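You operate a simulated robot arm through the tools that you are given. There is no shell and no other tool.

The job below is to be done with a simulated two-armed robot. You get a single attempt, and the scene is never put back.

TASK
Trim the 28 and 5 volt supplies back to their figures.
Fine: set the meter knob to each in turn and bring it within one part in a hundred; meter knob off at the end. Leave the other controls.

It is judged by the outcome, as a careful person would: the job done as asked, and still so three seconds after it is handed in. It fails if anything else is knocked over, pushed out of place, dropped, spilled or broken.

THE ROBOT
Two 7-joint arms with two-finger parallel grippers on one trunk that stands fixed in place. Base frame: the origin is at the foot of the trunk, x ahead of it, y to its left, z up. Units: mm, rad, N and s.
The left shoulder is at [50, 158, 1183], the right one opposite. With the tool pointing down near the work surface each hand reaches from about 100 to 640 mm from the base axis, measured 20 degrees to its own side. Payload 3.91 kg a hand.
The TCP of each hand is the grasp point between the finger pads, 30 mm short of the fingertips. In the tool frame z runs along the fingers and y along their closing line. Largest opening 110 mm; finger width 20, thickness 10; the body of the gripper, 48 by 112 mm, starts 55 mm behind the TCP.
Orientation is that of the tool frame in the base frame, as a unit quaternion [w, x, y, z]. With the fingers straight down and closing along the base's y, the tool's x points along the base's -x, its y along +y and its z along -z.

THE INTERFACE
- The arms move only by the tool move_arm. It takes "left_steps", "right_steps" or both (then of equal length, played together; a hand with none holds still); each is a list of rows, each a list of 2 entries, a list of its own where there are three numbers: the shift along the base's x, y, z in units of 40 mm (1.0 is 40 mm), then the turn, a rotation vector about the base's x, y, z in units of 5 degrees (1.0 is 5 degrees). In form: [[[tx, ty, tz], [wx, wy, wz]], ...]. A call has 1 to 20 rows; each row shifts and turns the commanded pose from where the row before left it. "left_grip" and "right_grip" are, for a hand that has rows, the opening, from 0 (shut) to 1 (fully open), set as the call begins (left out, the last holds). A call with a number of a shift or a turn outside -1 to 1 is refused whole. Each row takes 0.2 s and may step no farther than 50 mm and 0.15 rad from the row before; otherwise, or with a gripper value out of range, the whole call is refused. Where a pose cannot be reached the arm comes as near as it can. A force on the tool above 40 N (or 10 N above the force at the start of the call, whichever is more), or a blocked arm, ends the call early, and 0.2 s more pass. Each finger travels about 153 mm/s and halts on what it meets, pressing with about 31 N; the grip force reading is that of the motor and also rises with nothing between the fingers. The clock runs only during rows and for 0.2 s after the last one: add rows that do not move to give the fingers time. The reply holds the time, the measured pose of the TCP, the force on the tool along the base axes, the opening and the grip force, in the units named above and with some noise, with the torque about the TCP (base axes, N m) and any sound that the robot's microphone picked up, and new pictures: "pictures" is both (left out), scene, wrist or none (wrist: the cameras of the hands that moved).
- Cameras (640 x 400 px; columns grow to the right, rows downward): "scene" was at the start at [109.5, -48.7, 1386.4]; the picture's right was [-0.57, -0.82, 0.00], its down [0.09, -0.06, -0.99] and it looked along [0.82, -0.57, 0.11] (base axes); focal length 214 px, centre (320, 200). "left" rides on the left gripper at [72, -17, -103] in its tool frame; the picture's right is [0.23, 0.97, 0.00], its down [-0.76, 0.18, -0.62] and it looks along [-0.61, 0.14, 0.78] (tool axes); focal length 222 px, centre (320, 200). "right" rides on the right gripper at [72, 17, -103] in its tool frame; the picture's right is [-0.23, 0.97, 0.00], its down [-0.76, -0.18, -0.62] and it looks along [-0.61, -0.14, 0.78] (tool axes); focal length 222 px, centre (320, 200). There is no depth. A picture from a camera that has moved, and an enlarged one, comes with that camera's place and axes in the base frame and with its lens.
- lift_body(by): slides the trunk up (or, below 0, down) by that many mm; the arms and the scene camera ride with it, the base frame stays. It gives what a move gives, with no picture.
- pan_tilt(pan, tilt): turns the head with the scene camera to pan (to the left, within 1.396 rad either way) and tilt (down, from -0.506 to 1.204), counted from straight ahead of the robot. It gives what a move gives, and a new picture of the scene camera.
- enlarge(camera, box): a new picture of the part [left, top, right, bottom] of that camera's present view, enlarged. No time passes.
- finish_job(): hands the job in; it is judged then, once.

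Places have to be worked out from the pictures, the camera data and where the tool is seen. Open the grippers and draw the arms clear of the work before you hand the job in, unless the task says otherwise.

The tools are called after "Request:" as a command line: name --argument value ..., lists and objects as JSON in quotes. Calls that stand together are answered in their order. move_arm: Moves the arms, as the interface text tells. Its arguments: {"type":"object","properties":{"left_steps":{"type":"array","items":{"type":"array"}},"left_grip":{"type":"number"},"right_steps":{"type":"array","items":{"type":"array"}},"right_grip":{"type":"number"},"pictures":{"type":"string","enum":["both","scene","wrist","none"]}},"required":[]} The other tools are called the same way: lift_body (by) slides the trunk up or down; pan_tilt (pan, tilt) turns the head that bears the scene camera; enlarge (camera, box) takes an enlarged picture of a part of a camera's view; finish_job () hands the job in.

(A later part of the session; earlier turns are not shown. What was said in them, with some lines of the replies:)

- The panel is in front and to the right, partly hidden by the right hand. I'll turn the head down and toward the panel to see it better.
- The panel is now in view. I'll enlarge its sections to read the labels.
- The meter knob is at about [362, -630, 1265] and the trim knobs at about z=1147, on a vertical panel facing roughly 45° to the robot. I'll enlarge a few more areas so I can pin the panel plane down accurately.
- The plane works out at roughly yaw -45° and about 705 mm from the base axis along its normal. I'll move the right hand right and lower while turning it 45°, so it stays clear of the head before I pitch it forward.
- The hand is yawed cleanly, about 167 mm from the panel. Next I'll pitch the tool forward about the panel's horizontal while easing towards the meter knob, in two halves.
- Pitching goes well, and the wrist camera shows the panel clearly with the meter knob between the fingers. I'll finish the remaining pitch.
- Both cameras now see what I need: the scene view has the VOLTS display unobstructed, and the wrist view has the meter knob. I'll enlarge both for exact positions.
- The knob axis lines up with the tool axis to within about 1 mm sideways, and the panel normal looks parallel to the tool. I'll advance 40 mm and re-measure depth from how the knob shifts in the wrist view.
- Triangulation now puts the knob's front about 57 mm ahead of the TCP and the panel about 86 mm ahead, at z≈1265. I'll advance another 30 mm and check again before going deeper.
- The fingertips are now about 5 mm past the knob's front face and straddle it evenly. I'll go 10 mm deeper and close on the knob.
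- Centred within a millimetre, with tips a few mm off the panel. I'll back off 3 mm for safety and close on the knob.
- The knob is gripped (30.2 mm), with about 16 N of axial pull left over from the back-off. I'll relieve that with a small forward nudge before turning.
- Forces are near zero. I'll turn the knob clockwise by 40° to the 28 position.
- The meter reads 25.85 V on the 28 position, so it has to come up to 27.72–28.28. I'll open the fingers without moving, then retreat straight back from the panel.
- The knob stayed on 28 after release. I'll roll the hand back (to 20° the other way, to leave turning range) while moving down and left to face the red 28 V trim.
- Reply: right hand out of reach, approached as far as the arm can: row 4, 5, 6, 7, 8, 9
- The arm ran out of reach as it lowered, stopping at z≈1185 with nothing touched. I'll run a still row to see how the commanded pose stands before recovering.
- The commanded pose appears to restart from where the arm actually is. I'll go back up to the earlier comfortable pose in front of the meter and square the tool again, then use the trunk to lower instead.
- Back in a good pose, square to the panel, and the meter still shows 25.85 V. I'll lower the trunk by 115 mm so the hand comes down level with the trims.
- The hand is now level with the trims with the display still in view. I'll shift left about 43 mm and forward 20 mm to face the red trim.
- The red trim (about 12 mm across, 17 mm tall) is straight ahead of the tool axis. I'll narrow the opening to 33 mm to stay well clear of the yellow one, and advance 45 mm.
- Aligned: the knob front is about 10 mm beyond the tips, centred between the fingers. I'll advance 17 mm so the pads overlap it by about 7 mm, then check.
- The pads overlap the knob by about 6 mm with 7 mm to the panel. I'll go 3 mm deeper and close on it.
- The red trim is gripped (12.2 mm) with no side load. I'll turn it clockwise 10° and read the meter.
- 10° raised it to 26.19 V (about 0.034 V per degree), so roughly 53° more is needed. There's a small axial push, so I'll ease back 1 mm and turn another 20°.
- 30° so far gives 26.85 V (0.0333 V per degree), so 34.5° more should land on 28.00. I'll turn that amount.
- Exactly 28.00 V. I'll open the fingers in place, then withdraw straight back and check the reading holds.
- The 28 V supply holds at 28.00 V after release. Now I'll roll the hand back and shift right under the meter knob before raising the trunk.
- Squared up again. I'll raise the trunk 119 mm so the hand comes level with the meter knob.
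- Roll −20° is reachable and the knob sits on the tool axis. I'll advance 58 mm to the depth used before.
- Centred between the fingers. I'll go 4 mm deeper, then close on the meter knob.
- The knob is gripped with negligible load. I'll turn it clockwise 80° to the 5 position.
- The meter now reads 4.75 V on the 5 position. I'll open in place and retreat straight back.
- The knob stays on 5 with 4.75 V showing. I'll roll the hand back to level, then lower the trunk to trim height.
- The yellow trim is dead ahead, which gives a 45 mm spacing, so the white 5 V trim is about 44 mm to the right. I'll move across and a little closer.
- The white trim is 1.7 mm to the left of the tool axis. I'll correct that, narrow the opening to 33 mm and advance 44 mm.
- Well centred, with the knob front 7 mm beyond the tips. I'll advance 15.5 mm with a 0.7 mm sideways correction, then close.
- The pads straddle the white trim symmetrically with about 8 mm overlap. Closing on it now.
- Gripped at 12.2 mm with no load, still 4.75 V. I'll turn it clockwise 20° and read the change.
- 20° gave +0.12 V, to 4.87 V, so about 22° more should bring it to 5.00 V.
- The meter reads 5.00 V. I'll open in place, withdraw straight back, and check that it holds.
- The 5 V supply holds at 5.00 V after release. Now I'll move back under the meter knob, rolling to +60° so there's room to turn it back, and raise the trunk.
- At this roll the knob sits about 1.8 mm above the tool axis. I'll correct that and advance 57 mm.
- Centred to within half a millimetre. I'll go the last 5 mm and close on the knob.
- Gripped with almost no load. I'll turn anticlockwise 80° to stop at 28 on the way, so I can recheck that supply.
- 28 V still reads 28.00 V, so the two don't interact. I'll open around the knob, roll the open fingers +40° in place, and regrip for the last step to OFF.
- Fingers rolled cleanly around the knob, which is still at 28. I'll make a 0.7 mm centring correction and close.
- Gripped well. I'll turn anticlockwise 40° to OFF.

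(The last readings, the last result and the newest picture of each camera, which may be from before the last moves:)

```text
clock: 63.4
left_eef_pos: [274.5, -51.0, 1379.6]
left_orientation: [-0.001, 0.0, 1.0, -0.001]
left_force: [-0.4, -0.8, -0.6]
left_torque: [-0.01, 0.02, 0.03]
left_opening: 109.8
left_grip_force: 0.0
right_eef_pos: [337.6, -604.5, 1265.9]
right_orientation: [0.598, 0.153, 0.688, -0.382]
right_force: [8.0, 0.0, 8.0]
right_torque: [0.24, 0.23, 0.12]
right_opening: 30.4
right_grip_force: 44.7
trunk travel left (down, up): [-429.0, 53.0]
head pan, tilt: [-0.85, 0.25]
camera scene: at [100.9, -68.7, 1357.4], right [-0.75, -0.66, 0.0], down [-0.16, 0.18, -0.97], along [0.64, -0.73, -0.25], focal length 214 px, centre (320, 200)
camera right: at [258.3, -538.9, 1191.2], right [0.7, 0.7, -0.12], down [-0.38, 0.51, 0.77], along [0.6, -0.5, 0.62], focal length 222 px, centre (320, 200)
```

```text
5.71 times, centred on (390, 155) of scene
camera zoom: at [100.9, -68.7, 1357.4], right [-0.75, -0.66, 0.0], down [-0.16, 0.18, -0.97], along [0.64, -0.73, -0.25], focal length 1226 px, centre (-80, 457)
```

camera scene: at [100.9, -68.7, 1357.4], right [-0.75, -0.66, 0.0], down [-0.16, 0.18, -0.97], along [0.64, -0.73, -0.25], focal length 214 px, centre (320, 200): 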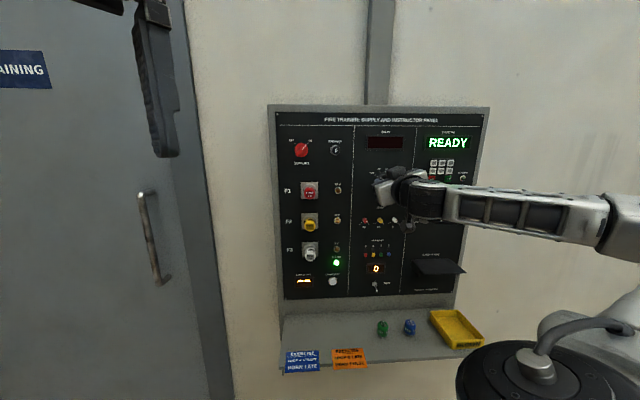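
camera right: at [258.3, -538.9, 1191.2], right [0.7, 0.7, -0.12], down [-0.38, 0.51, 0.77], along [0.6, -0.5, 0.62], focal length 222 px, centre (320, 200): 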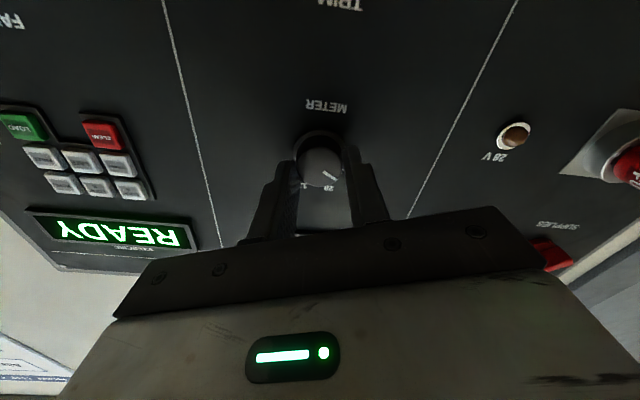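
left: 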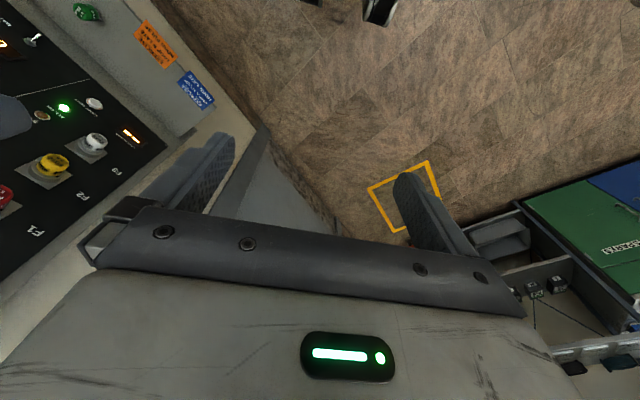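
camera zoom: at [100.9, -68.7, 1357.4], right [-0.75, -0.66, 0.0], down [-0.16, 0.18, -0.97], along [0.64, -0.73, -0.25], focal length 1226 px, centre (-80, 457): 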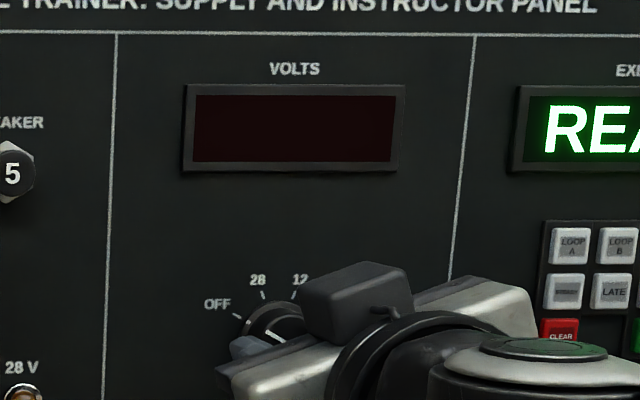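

The display is dark, so the meter is off. I'll open in place and withdraw straight back to check the knob's final position.

Request:
move_arm --right_steps '[[[0, 0, 0], [0, 0, 0]], [[0, 0, 0], [0, 0, 0]], [[-0.1, 0.1, 0], [0, 0, 0]], [[-0.3, 0.3, 0], [0, 0, 0]], [[-0.4, 0.4, 0], [0, 0, 0]], [[-0.4, 0.4, 0], [0, 0, 0]], [[-0.4, 0.4, 0], [0, 0, 0]], [[0, 0, 0], [0, 0, 0]]]' --right_grip 0.6 --pictures "both"

Request:
enlarge --camera "right" --box '[200, 70, 440, 220]'

Request:
enlarge --camera "scene" --box '[270, 100, 500, 300]'

```text
clock: 65.2
left_eef_pos: [274.3, -52.7, 1379.5]
left_orientation: [0.0, 0.0, 1.0, -0.001]
left_force: [-0.2, -0.9, -0.9]
left_torque: [0.0, -0.01, -0.01]
left_opening: 109.8
left_grip_force: 0.1
right_eef_pos: [274.1, -543.0, 1265.6]
right_orientation: [0.597, 0.154, 0.689, -0.381]
right_force: [0.1, 0.1, -0.4]
right_torque: [0.0, 0.02, 0.0]
right_opening: 66.2
right_grip_force: 0.2
trunk travel left (down, up): [-429.0, 53.0]
head pan, tilt: [-0.85, 0.25]
camera scene: at [100.1, -69.7, 1357.4], right [-0.75, -0.66, 0.0], down [-0.16, 0.19, -0.97], along [0.64, -0.73, -0.25], focal length 214 px, centre (320, 200)
camera right: at [194.3, -475.8, 1191.0], right [0.7, 0.7, -0.12], down [-0.38, 0.51, 0.77], along [0.6, -0.5, 0.62], focal length 222 px, centre (320, 200)
```

scene: 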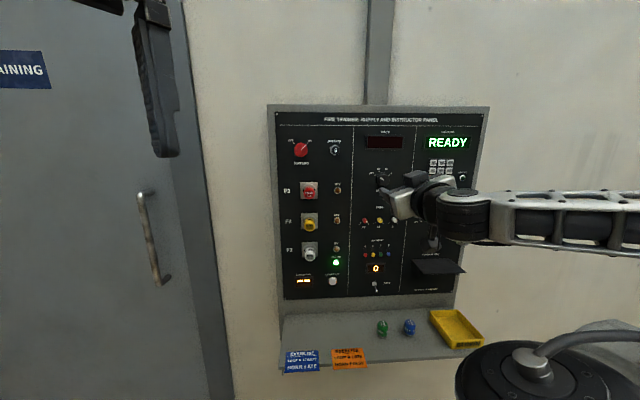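
right: 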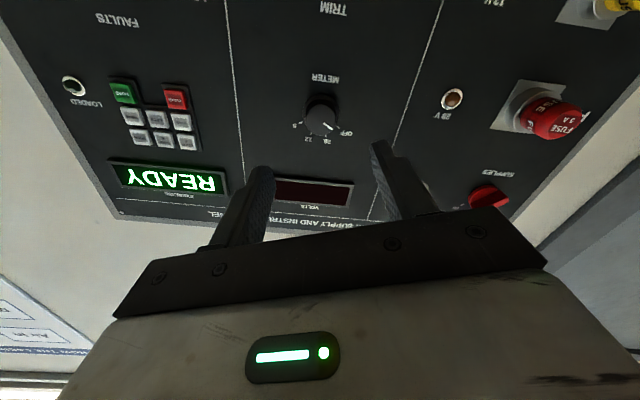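

```text
2.67 times, centred on (320, 145) of right
camera zoom: at [194.3, -475.8, 1191.0], right [0.7, 0.7, -0.12], down [-0.38, 0.51, 0.77], along [0.6, -0.5, 0.62], focal length 592 px, centre (320, 347)
```

zoom: 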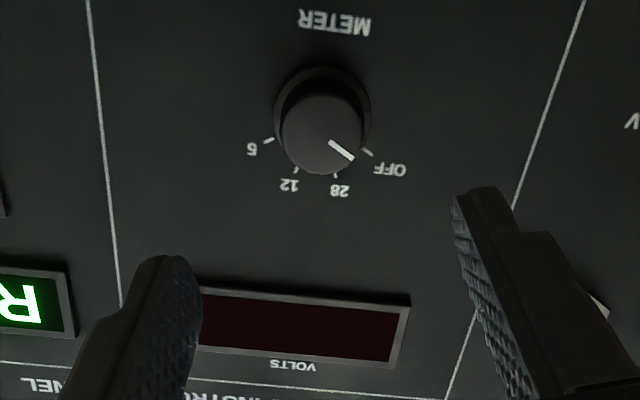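

```text
2.00 times, centred on (385, 200) of scene
camera zoom: at [100.1, -69.7, 1357.4], right [-0.75, -0.66, 0.0], down [-0.16, 0.19, -0.97], along [0.64, -0.73, -0.25], focal length 429 px, centre (190, 200)
```

zoom: 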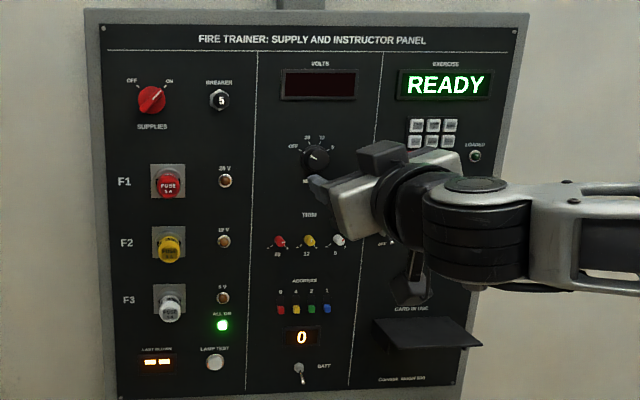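

The meter knob points to OFF, the display is dark, and everything else looks untouched. I'll level the hand's roll and reverse the pitch to draw the arm away from the panel.

Request:
move_arm --right_steps '[[[0, 0, 0], [0.943, -0.943, 0]], [[0, 0, 0], [0.943, -0.943, 0]], [[0, 0, 0], [0.943, -0.943, 0]], [[0.0115, 0.152, 0.029], [0.979, 0.979, 0]], [[0.0115, 0.152, 0.029], [0.979, 0.979, 0]], [[0.0115, 0.152, 0.029], [0.979, 0.979, 0]], [[0.0115, 0.152, 0.029], [0.979, 0.979, 0]], [[0.0115, 0.152, 0.029], [0.979, 0.979, 0]], [[0.0115, 0.152, 0.029], [0.979, 0.979, 0]]]' --right_grip 0.6 --pictures "both"

```text
clock: 67.2
left_eef_pos: [274.5, -51.7, 1378.5]
left_orientation: [0.001, 0.0, 1.0, 0.0]
left_force: [0.1, 0.1, -0.8]
left_torque: [0.01, 0.02, -0.01]
left_opening: 109.9
left_grip_force: 0.2
right_eef_pos: [276.3, -505.1, 1272.9]
right_orientation: [0.379, 0.35, 0.842, -0.159]
right_force: [0.8, -0.1, 0.2]
right_torque: [0.03, 0.01, -0.01]
right_opening: 66.2
right_grip_force: 0.1
trunk travel left (down, up): [-429.0, 53.0]
head pan, tilt: [-0.85, 0.25]
camera scene: at [100.3, -69.5, 1357.3], right [-0.75, -0.66, 0.0], down [-0.16, 0.19, -0.97], along [0.64, -0.73, -0.25], focal length 214 px, centre (320, 200)
camera right: at [199.9, -403.7, 1286.5], right [0.8, 0.58, 0.17], down [-0.1, -0.15, 0.98], along [0.6, -0.8, -0.06], focal length 222 px, centre (320, 200)
```

scene: 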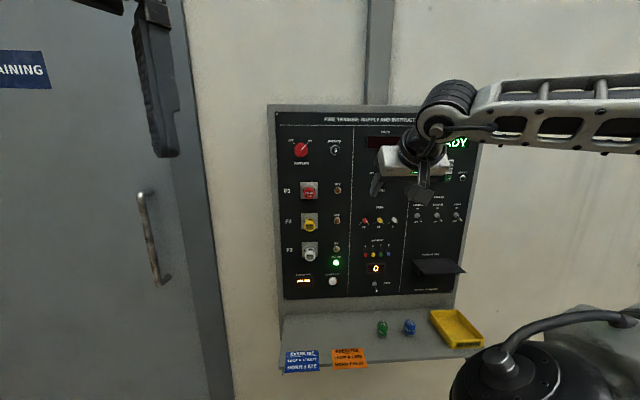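
right: 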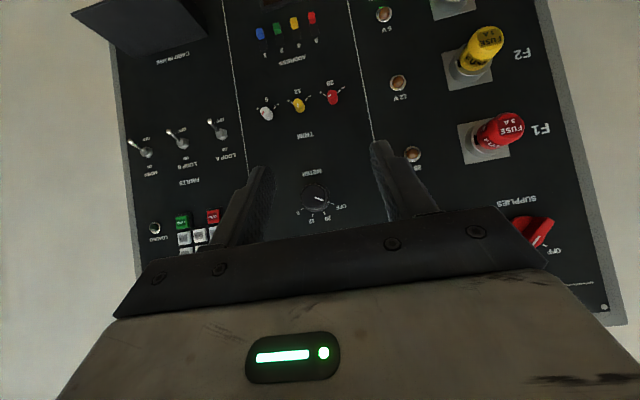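

The retreat is clean. I'll finish pitching the hand down and draw it back towards where it started.

Request:
move_arm --right_steps '[[[0.0115, 0.152, 0.029], [0.979, 0.979, 0]], [[0.0115, 0.152, 0.029], [0.979, 0.979, 0]], [[0.0115, 0.152, 0.029], [0.979, 0.979, 0]], [[0.0115, 0.152, 0.029], [0.979, 0.979, 0]], [[0.0115, 0.152, 0.029], [0.979, 0.979, 0]], [[0.0115, 0.152, 0.029], [0.979, 0.979, 0]], [[0.0115, 0.152, 0.029], [0.979, 0.979, 0]], [[0, 0.5, 0.264], [0, 0, 1]], [[0, 0.5, 0.264], [0, 0, 1]], [[0, 0.5, 0.264], [0, 0, 1]], [[0, 0.5, 0.264], [0, 0, 1]], [[0, 0.5, 0.264], [0, 0, 1]], [[0, 0.5, 0.264], [0, 0, 1]], [[0, 0.5, 0.264], [0, 0, 1]], [[0, 0.4, 0.264], [0, 0, 1]], [[0, 0.3, 0.2], [0, 0, 1]], [[0, 0, 0], [0, 0, 0]]]' --right_grip 1.0 --pictures "both"

Request:
enlarge --camera "scene" --box '[340, 120, 440, 240]'

Request:
enlarge --camera "scene" --box '[270, 100, 500, 390]'

```text
clock: 70.8
left_eef_pos: [275.5, -52.0, 1379.1]
left_orientation: [0.0, 0.001, 1.0, -0.001]
left_force: [-0.4, -0.3, 0.0]
left_torque: [-0.01, -0.02, -0.01]
left_opening: 110.2
left_grip_force: 0.0
right_eef_pos: [281.6, -297.4, 1374.7]
right_orientation: [0.002, 0.0, 1.0, -0.001]
right_force: [-0.4, -0.8, -0.4]
right_torque: [0.0, 0.02, -0.02]
right_opening: 110.0
right_grip_force: 0.1
trunk travel left (down, up): [-429.0, 53.0]
head pan, tilt: [-0.85, 0.25]
camera scene: at [100.0, -69.6, 1357.4], right [-0.75, -0.66, 0.0], down [-0.16, 0.19, -0.97], along [0.64, -0.73, -0.25], focal length 214 px, centre (320, 200)
camera right: at [207.0, -278.1, 1478.1], right [0.23, 0.97, 0.0], down [0.76, -0.18, 0.63], along [0.61, -0.14, -0.78], focal length 222 px, centre (320, 200)
```

scene: 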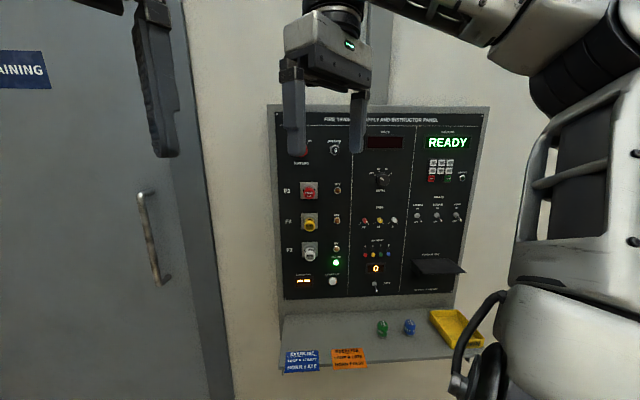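
right: 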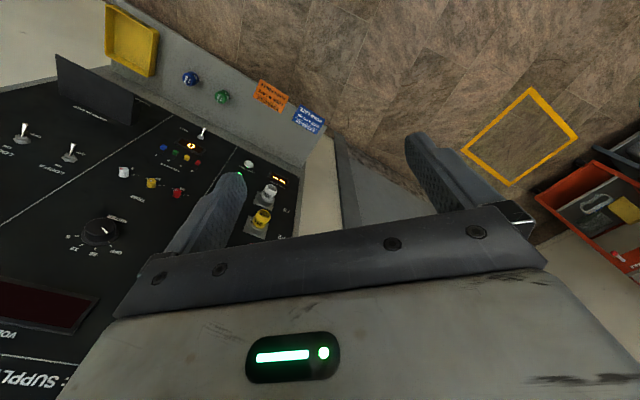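

```text
3.33 times, centred on (390, 180) of scene
camera zoom: at [100.0, -69.6, 1357.4], right [-0.75, -0.66, 0.0], down [-0.16, 0.19, -0.97], along [0.64, -0.73, -0.25], focal length 715 px, centre (87, 267)
```

zoom: 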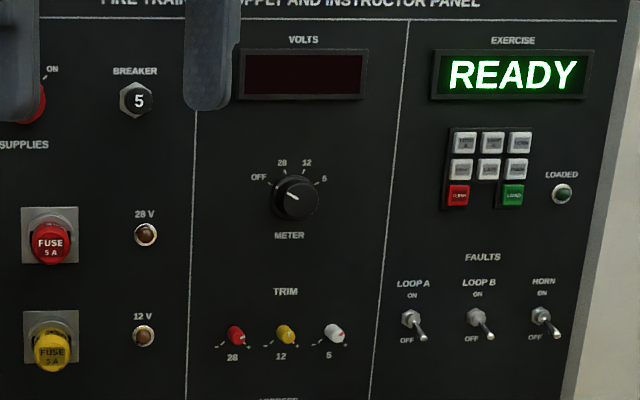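

```text
1.38 times, centred on (385, 245) of scene
camera zoom: at [100.0, -69.6, 1357.4], right [-0.75, -0.66, 0.0], down [-0.16, 0.19, -0.97], along [0.64, -0.73, -0.25], focal length 296 px, centre (230, 138)
```

zoom: 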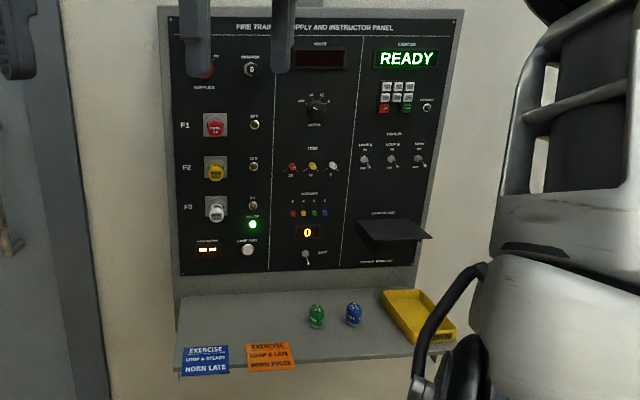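

Both supplies read on figure (28.00 V and 5.00 V) and the meter knob is at OFF with a dark display. The other controls look unchanged, the right hand is open and back near its start, and the left hand was never used on the panel. I'm handing the job in.

Request:
finish_job

```text
The job is handed in.
```

Both supplies are back on their figures, and the job is handed in.

| Supply | Before | After |
|---|---|---|
| 28 V | 25.85 V | 28.00 V |
| 5 V | 4.75 V | 5.00 V |

- **Readings:** I set the meter knob to each supply in turn, and both readings held after I let go of the trims. I rechecked the 28 V supply after trimming the 5 V one, and it still read 28.00 V.
- **Meter knob:** It is back at OFF and the display is dark.
- **Other controls:** I touched only the 28 V trim, the 5 V trim and the meter knob. In the last pictures everything else on the panel and shelf looked unchanged, and both arms are clear with the grippers open.
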